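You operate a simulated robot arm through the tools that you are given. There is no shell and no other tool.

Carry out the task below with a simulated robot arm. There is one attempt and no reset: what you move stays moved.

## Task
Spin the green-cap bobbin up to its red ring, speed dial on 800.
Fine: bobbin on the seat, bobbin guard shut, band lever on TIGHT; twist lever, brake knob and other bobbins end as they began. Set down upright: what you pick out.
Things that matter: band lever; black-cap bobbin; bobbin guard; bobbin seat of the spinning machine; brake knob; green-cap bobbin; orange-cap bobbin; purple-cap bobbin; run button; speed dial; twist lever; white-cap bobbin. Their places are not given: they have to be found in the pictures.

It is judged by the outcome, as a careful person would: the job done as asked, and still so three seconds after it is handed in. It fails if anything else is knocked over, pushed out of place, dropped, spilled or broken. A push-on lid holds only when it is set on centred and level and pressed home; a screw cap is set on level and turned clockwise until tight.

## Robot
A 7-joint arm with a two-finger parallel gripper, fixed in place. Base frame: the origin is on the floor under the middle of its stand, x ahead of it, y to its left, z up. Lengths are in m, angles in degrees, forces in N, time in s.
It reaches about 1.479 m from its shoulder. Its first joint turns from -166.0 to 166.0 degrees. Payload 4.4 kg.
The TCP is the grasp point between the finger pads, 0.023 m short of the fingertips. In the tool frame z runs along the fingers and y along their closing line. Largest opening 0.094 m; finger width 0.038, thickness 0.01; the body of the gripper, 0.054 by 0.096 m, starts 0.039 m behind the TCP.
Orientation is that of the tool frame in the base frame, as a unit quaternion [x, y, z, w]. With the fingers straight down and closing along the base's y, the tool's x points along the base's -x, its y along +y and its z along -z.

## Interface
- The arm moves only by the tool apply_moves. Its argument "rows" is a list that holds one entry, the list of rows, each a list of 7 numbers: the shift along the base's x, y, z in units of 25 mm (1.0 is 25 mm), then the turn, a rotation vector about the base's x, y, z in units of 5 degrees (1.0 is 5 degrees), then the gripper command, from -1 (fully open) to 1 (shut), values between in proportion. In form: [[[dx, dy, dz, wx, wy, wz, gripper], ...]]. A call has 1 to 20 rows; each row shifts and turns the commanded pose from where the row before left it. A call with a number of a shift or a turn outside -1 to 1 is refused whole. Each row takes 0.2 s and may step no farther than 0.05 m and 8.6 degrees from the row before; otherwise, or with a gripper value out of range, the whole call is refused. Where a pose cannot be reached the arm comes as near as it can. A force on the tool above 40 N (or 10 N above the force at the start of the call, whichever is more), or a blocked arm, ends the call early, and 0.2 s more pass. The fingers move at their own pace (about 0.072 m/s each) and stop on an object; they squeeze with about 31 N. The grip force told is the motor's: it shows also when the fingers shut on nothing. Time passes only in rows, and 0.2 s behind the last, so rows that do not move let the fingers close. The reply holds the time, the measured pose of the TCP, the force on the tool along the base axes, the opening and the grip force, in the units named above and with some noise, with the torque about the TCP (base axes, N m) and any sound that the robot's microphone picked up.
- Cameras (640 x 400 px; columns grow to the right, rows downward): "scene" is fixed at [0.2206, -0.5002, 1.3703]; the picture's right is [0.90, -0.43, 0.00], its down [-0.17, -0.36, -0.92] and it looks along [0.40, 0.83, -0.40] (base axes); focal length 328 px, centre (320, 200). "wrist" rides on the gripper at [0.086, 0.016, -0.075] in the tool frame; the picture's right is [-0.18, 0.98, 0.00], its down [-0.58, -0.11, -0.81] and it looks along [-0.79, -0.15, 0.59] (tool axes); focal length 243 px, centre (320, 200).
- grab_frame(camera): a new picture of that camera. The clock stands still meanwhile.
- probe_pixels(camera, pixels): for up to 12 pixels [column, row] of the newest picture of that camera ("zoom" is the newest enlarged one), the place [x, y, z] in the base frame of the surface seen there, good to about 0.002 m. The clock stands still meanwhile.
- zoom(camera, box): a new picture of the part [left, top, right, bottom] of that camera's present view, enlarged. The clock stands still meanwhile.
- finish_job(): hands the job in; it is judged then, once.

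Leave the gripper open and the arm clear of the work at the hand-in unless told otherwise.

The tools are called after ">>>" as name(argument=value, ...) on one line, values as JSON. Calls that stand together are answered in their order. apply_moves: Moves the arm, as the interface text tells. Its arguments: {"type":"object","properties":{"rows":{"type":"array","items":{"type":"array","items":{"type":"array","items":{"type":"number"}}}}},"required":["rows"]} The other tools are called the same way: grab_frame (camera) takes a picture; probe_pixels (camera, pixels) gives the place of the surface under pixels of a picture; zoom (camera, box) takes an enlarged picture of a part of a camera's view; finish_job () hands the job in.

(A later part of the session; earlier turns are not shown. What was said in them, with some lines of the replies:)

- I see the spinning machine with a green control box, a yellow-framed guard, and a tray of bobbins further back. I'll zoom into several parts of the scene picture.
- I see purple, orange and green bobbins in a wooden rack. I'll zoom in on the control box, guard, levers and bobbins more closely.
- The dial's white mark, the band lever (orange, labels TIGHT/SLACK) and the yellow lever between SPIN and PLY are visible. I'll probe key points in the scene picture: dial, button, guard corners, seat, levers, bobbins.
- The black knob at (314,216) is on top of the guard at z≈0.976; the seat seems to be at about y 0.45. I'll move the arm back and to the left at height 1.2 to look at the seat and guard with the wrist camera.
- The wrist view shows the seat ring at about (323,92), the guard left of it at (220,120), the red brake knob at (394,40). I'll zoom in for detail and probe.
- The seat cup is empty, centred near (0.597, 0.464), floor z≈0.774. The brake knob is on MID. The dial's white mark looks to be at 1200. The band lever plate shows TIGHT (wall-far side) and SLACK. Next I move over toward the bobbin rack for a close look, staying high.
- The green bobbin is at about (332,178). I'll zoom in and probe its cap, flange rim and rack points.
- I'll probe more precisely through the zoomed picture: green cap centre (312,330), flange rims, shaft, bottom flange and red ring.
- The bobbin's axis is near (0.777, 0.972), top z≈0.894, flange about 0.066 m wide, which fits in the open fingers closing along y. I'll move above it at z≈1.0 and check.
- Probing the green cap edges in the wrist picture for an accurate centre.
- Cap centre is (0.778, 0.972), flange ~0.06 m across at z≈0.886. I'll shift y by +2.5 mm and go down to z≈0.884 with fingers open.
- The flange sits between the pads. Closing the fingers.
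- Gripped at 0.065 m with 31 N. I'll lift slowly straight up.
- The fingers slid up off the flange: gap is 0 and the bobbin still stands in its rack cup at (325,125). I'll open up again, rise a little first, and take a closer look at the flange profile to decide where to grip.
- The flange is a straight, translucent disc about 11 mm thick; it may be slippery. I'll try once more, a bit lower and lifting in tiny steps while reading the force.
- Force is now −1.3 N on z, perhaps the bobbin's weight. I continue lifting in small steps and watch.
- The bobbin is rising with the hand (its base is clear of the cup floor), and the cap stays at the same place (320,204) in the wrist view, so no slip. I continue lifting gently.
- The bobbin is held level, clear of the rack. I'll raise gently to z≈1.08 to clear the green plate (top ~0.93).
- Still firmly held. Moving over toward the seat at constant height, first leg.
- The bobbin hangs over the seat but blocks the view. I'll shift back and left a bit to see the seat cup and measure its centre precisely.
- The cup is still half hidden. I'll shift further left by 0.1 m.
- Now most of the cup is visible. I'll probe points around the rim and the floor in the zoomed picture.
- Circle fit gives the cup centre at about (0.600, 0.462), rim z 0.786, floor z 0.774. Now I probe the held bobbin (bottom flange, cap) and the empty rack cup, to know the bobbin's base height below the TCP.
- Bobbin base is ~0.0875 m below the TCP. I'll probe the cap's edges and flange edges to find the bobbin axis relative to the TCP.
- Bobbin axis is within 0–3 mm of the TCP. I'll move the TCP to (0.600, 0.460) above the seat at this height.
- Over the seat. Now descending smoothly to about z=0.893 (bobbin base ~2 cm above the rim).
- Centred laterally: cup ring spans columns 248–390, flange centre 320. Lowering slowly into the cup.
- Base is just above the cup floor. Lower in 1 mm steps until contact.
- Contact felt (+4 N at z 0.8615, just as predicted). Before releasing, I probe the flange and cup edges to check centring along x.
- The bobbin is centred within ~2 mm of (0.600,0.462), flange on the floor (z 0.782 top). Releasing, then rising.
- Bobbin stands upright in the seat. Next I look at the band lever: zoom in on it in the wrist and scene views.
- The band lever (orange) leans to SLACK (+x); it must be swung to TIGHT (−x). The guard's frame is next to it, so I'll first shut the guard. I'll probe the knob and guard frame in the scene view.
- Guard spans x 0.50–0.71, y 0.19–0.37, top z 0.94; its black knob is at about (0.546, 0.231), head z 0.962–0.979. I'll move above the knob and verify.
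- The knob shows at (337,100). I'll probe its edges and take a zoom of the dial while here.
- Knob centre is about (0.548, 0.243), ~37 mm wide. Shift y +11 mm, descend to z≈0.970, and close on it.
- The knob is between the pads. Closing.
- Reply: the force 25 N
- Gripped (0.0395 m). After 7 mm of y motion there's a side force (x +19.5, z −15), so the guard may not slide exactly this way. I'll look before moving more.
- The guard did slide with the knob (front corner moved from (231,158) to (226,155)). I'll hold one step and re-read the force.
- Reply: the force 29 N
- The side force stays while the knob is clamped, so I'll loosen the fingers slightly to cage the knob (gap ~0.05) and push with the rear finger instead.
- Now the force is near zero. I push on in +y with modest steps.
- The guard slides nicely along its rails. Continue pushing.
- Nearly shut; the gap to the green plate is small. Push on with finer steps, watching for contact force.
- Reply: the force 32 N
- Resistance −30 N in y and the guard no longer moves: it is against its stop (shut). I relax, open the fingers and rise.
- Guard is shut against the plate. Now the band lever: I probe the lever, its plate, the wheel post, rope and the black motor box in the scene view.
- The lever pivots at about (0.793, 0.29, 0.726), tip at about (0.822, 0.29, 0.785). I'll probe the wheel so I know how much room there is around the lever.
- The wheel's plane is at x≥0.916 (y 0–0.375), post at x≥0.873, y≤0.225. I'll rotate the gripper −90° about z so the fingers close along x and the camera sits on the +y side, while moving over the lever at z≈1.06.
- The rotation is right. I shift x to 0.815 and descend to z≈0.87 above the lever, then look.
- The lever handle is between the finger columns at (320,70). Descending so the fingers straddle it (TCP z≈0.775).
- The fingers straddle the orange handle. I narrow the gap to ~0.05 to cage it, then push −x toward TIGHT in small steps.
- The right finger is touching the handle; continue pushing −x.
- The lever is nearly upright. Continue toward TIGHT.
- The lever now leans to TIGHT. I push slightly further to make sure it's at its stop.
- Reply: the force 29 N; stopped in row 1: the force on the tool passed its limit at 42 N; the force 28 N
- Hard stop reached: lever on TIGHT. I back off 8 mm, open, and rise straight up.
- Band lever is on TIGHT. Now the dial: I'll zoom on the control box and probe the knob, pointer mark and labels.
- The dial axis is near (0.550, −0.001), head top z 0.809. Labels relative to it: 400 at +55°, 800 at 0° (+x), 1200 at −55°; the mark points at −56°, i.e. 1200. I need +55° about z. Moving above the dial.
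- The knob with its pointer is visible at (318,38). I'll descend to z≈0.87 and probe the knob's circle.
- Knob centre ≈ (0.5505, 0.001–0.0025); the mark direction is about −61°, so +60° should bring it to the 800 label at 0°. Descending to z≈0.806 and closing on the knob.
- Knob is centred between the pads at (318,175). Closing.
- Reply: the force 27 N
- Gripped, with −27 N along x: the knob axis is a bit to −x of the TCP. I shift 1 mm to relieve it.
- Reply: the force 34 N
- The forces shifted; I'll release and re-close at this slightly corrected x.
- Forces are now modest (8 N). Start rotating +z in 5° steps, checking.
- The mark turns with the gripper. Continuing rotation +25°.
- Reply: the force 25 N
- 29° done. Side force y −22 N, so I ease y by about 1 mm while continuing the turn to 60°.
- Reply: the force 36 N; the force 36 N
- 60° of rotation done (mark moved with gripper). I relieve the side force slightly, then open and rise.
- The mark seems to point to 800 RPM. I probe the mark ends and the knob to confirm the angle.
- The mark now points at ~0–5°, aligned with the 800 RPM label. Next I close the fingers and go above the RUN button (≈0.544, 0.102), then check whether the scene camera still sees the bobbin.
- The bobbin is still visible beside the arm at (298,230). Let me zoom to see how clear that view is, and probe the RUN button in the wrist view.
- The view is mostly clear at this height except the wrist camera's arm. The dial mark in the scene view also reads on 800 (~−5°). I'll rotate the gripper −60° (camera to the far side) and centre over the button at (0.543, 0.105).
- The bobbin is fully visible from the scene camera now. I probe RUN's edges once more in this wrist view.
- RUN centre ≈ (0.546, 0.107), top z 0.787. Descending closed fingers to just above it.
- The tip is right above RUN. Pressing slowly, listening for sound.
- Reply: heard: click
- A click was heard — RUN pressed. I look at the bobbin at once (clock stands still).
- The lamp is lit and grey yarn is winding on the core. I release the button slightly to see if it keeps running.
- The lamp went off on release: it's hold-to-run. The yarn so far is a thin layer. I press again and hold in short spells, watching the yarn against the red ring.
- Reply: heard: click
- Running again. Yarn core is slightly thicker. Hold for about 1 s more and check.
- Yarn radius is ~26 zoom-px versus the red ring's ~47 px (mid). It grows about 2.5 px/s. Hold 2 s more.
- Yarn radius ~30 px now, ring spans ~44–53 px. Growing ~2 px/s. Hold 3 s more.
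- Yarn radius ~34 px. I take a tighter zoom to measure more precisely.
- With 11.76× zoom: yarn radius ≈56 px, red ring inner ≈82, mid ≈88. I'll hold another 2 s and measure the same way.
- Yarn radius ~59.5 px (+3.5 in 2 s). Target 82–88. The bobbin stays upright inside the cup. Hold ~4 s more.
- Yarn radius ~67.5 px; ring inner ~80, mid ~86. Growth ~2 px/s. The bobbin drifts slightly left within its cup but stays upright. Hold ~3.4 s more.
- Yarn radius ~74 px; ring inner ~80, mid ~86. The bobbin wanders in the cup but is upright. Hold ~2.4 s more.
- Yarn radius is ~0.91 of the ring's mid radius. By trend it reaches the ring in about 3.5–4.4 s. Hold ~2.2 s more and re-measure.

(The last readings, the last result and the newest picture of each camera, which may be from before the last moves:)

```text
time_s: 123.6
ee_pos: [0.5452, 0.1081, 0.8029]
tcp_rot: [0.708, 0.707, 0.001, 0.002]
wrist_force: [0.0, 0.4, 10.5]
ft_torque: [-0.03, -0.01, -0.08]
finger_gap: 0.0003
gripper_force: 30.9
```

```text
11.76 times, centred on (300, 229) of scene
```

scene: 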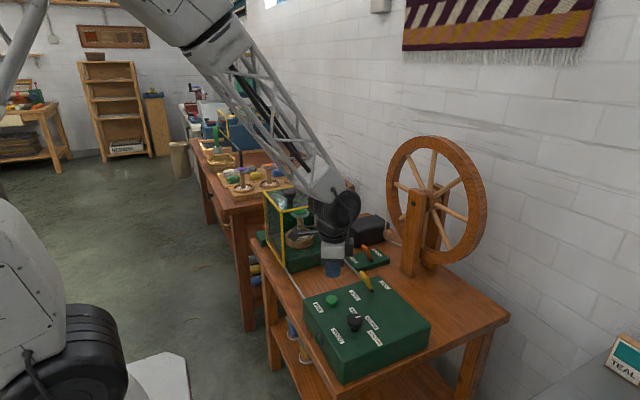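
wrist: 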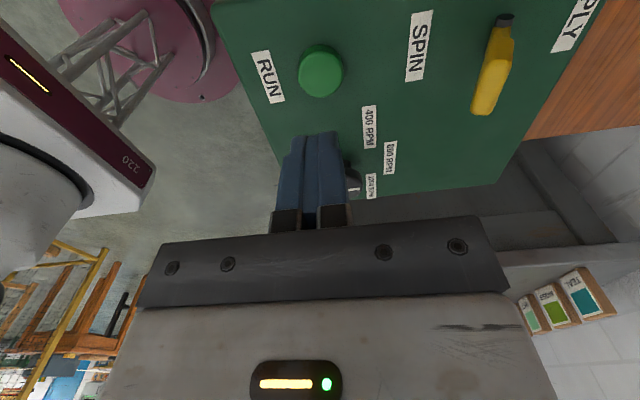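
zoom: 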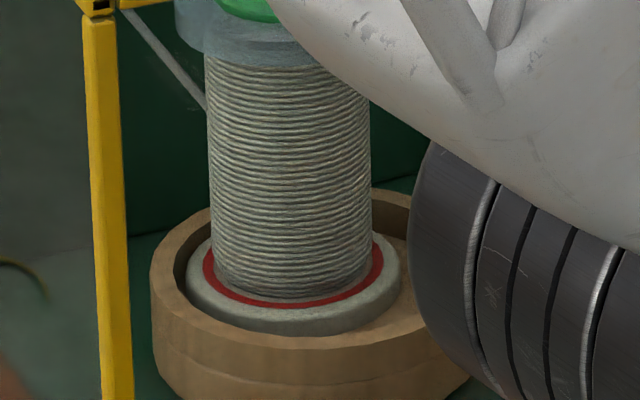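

The yarn edge is now just at the ring's inner edge (yarn 79.5 px, ring outer 90.5, mid ~84). Hold 1.6 s more and check.

>>> apply_moves(rows=[[[0, 0, 0, 0, 0, 0, 1], [0, 0, 0, 0, 0, 0, 1], [0, 0, 0, 0, 0, 0, 1], [0, 0, 0, 0, 0, 0, 1], [0, 0, 0, 0, 0, 0, 1], [0, 0, 0, 0, 0, 0, 1]]])

>>> zoom(camera="scene", box=[280, 212, 320, 246])

```text
time_s: 125.0
ee_pos: [0.5458, 0.1063, 0.8031]
tcp_rot: [0.707, 0.707, 0.001, 0.002]
wrist_force: [0.4, 1.3, 11.6]
ft_torque: [0.0, -0.01, 0.0]
finger_gap: 0.0001
gripper_force: 30.8
```

```text
11.76 times, centred on (300, 229) of scene
```

zoom: 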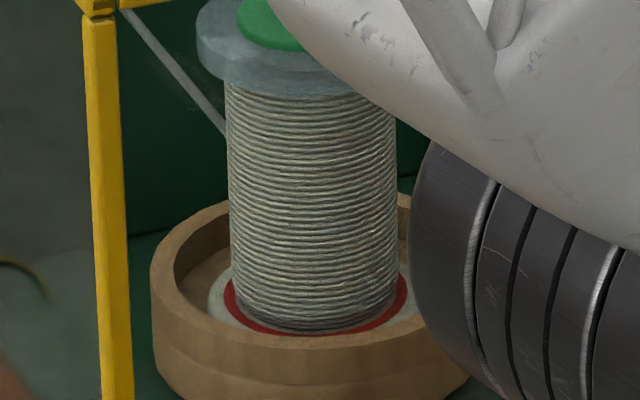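

>>> zoom(camera="scene", box=[290, 232, 318, 244])

```text
16.00 times, centred on (304, 238) of scene
```

zoom: 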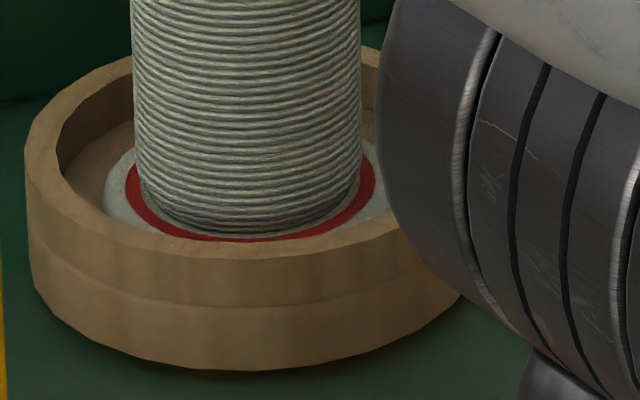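

In a 16× zoom: yarn radius 111.5 px, ring outer 126, inner ~110, mid ~118. The yarn is just at the ring's inner edge. I hold ~1.0 s more and check.

>>> apply_moves(rows=[[[0, 0, 0, 0, 0, 0, 1], [0, 0, 0, 0, 0, 0, 1], [0, 0, 0, 0, 0, 0, 1], [0, 0, 0, 0, 0, 0, 1]]])

>>> zoom(camera="scene", box=[290, 232, 318, 244])

```text
time_s: 126.0
ee_pos: [0.5453, 0.1065, 0.8038]
tcp_rot: [0.707, 0.707, 0.002, 0.001]
wrist_force: [-0.6, -0.7, 11.1]
ft_torque: [-0.02, 0.0, 0.03]
finger_gap: 0.0
gripper_force: 31.3
```

```text
16.00 times, centred on (304, 238) of scene
```

zoom: 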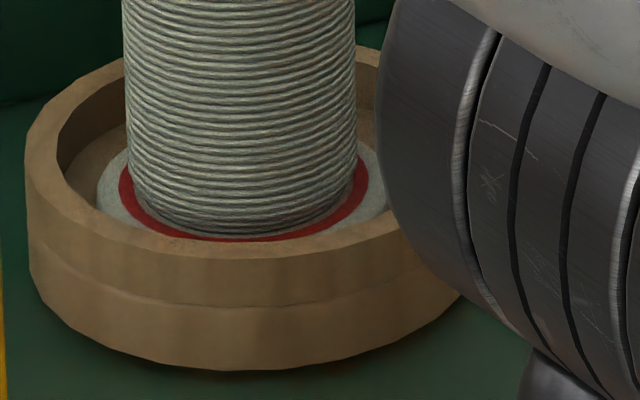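

Yarn 113.5 px vs ring 110–125.5. About one more second will put it at the ring's middle. I hold 1.0 s and then release and rise in the same call.

>>> apply_moves(rows=[[[0, 0, 0, 0, 0, 0, 1], [0, 0, 0, 0, 0, 0, 1], [0, 0, 0, 0, 0, 0, 1], [0, 0, 0, 0, 0, 0, 1], [0, 0, 0, 0, 0, 0, 1], [0, 0, 0.6, 0, 0, 0, 1], [0, 0, 0.6, 0, 0, 0, 1], [0, 0, 0.6, 0, 0, 0, 1], [0, 0, 0.6, 0, 0, 0, 1], [0, 0, 0.6, 0, 0, 0, 1]]])

>>> zoom(camera="scene", box=[280, 205, 320, 246])

>>> zoom(camera="scene", box=[290, 232, 318, 244])

>>> zoom(camera="scene", box=[260, 180, 420, 360])

```text
time_s: 128.2
ee_pos: [0.5473, 0.1072, 0.8809]
tcp_rot: [0.707, 0.707, 0.002, 0.001]
wrist_force: [-0.8, 0.6, 0.3]
ft_torque: [-0.03, -0.01, 0.03]
finger_gap: 0.0003
gripper_force: 31.0
```

```text
9.76 times, centred on (300, 226) of scene
```

zoom: 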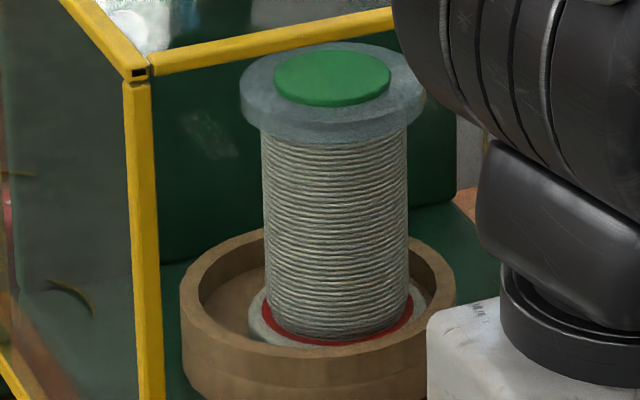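

```text
16.00 times, centred on (304, 238) of scene
```

zoom: 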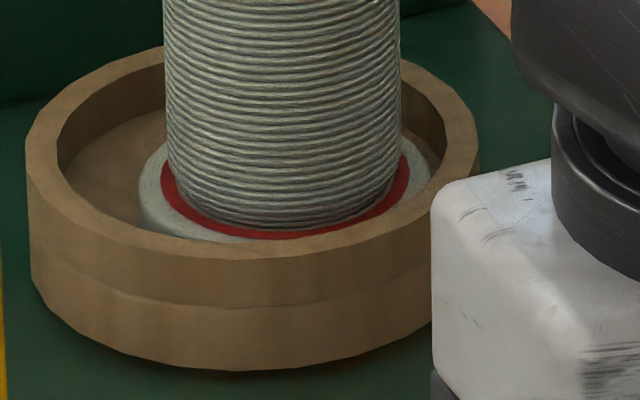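

```text
2.22 times, centred on (340, 270) of scene
```

zoom: 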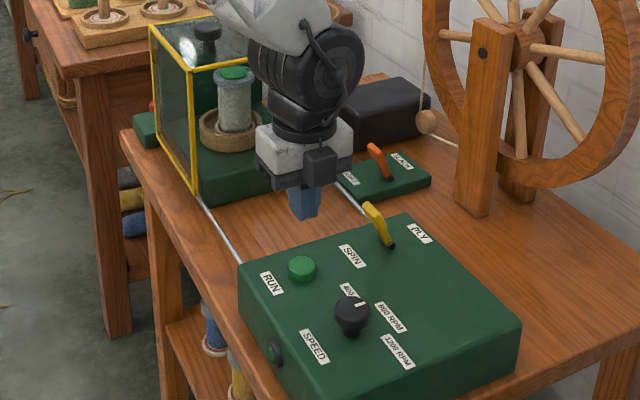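

The machine stopped (lamp dark). The yarn edge lies at the middle of the red ring (116 px vs. ring ~108–124). The bobbin is upright in the seat cup. I now raise the arm clear and open the gripper.

>>> apply_moves(rows=[[[0, 0, 0.6, 0, 0, 0, 1], [0, 0, 0.9, 0, 0, 0, 1], [0, 0, 0.9, 0, 0, 0, 0], [0, 0, 0.9, 0, 0, 0, -1], [0, 0, 0.9, 0, 0, 0, -1], [0, 0, 0.9, 0, 0, 0, -1], [0, 0, 0.9, 0, 0, 0, -1], [0, 0, 0.9, 0, 0, 0, -1], [0, 0, 0.9, 0, 0, 0, -1], [0, 0, 0.9, 0, 0, 0, -1], [-0.5, 0, 0.9, 0, 0, 0, -1], [-0.8, 0, 0.9, 0, 0, 0, -1], [-0.8, 0, 0.5, 0, 0, 0, -1], [-0.8, 0, 0, 0, 0, 0, -1], [-0.8, 0, 0, 0, 0, 0, -1], [-0.5, 0, 0, 0, 0, 0, -1]]])

>>> grab_frame(camera="scene")

>>> grab_frame(camera="wrist")

```text
time_s: 131.6
ee_pos: [0.4403, 0.1077, 1.1547]
tcp_rot: [0.707, 0.707, 0.0, 0.001]
wrist_force: [-0.4, -0.8, -0.5]
ft_torque: [0.0, 0.0, 0.0]
finger_gap: 0.0939
gripper_force: 0.1
```

```text
taken
```

scene: 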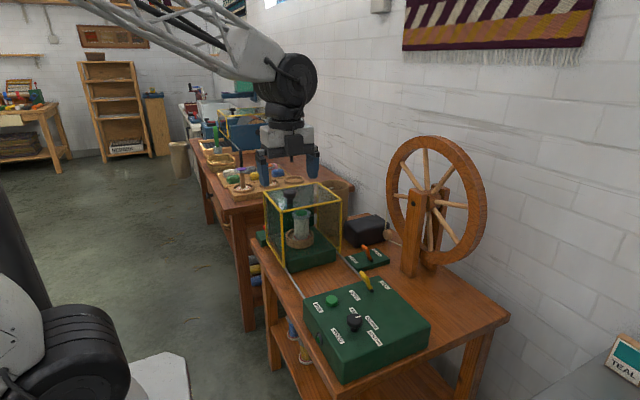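

```text
taken
```

wrist: 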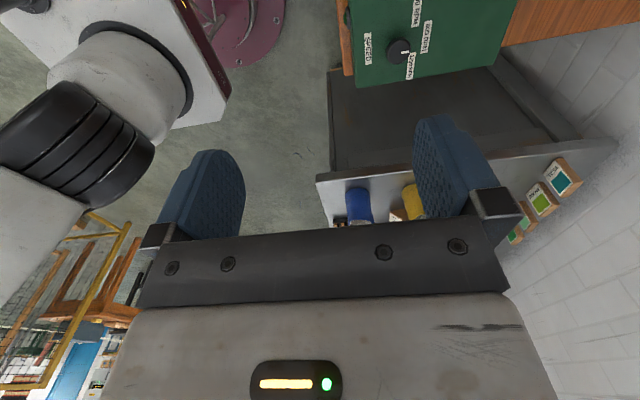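

Arm is up with the gripper open. I zoom in for the final checks: guard and bobbin, levers and dial, and the brake knob.

>>> zoom(camera="scene", box=[250, 175, 350, 275])

>>> zoom(camera="scene", box=[310, 240, 410, 350])

>>> zoom(camera="scene", box=[280, 205, 320, 250])

>>> zoom(camera="scene", box=[220, 140, 320, 200])

```text
4.00 times, centred on (300, 225) of scene
```

zoom: 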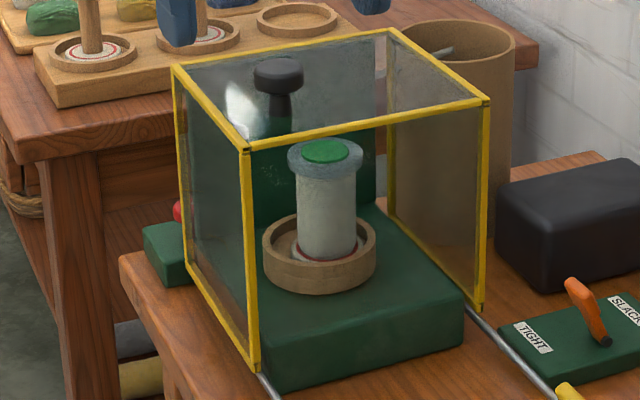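

```text
3.64 times, centred on (360, 295) of scene
```

zoom: 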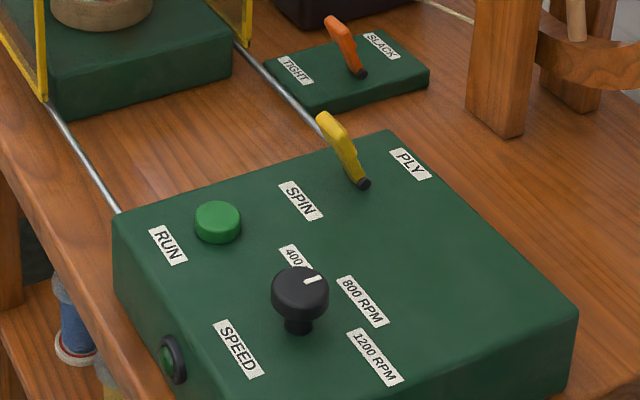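

```text
8.89 times, centred on (300, 228) of scene
```

zoom: 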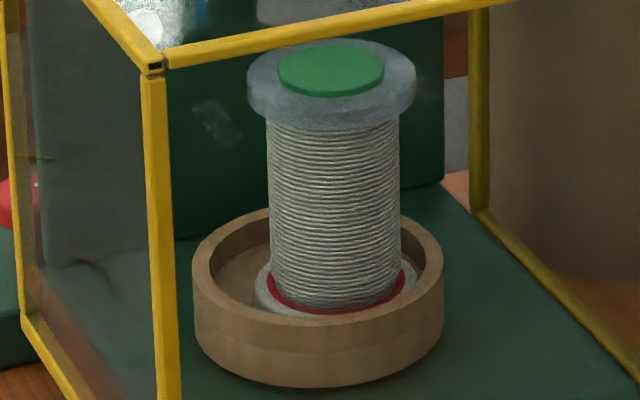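

```text
6.40 times, centred on (270, 170) of scene
```

zoom: 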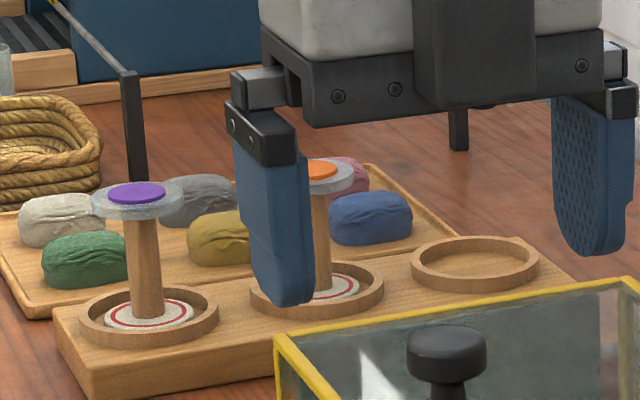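

All looks right. I'll verify the dial angle and guard position by probes.

>>> zoom(camera="scene", box=[340, 305, 376, 335])

>>> probe_pixels(camera="scene", pixels=[[287, 212], [322, 183], [268, 192], [342, 201], [306, 213]])

```text
13.33 times, centred on (358, 320) of scene
```

zoom: 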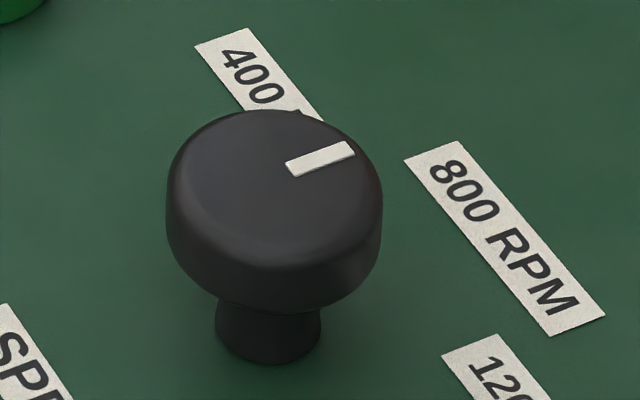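

```text
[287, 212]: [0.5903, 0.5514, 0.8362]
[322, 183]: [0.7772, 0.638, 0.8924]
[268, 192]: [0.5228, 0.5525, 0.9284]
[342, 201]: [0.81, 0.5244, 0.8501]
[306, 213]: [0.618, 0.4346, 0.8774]
```

The dial mark is within ~3° of the 800 direction. Quick probe of the guard's frame bars to confirm it's shut.

>>> zoom(camera="scene", box=[250, 175, 350, 275])

>>> probe_pixels(camera="zoom", pixels=[[248, 150], [320, 134], [183, 72], [388, 33], [484, 101], [290, 48], [325, 150], [300, 45]])

```text
4.00 times, centred on (300, 225) of scene
```

zoom: 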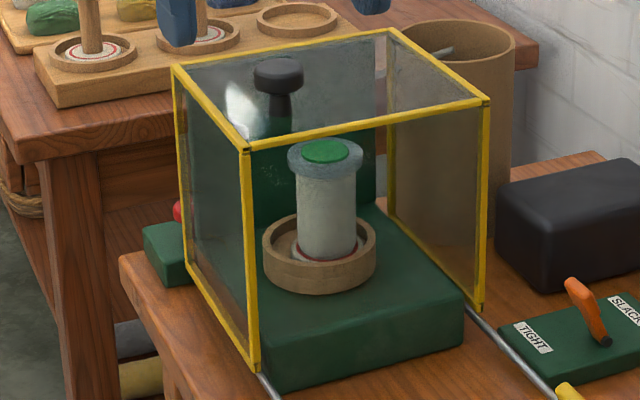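

```text
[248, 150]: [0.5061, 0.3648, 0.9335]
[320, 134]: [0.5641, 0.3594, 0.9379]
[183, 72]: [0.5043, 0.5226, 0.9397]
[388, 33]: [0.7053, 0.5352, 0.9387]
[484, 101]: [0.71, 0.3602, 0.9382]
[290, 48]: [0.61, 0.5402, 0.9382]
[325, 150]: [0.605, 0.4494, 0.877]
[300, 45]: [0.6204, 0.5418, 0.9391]
```

Guard has travelled the full 0.17 m and rests at its stop. The bobbin sits flat on the seat (cap z 0.877) with yarn to the red ring. The band lever is on TIGHT and the dial on 800. The twist lever, brake knob and other bobbins are untouched, and the gripper is open and clear. Handing in.

>>> finish_job()

```text
The job is handed in.
```

I've handed in the job. The green-cap bobbin is wound with yarn to the middle of its red ring, with the speed dial on 800.

At hand-in:
- **Bobbin:** it stands upright and flat in the seat. It wandered while spinning and stopped roughly 10 mm off centre, but it is still inside the cup. I left it there rather than reopen the guard.
- **Guard:** shut. It slid about 0.17 m until it met its stop.
- **Band lever:** on TIGHT, pushed to its stop.
- **Speed dial:** the mark is within about 3° of the 800 label.
- **Not touched:** twist lever, brake knob and the other bobbins. I never identified the black-cap and white-cap bobbins for certain. They may be the ones on the shelf under the table.
- **Arm:** raised clear of the machine with the gripper open.

On the first lift the fingers slipped off the bobbin's top flange. It stayed standing in the rack, and the second, slower lift held.
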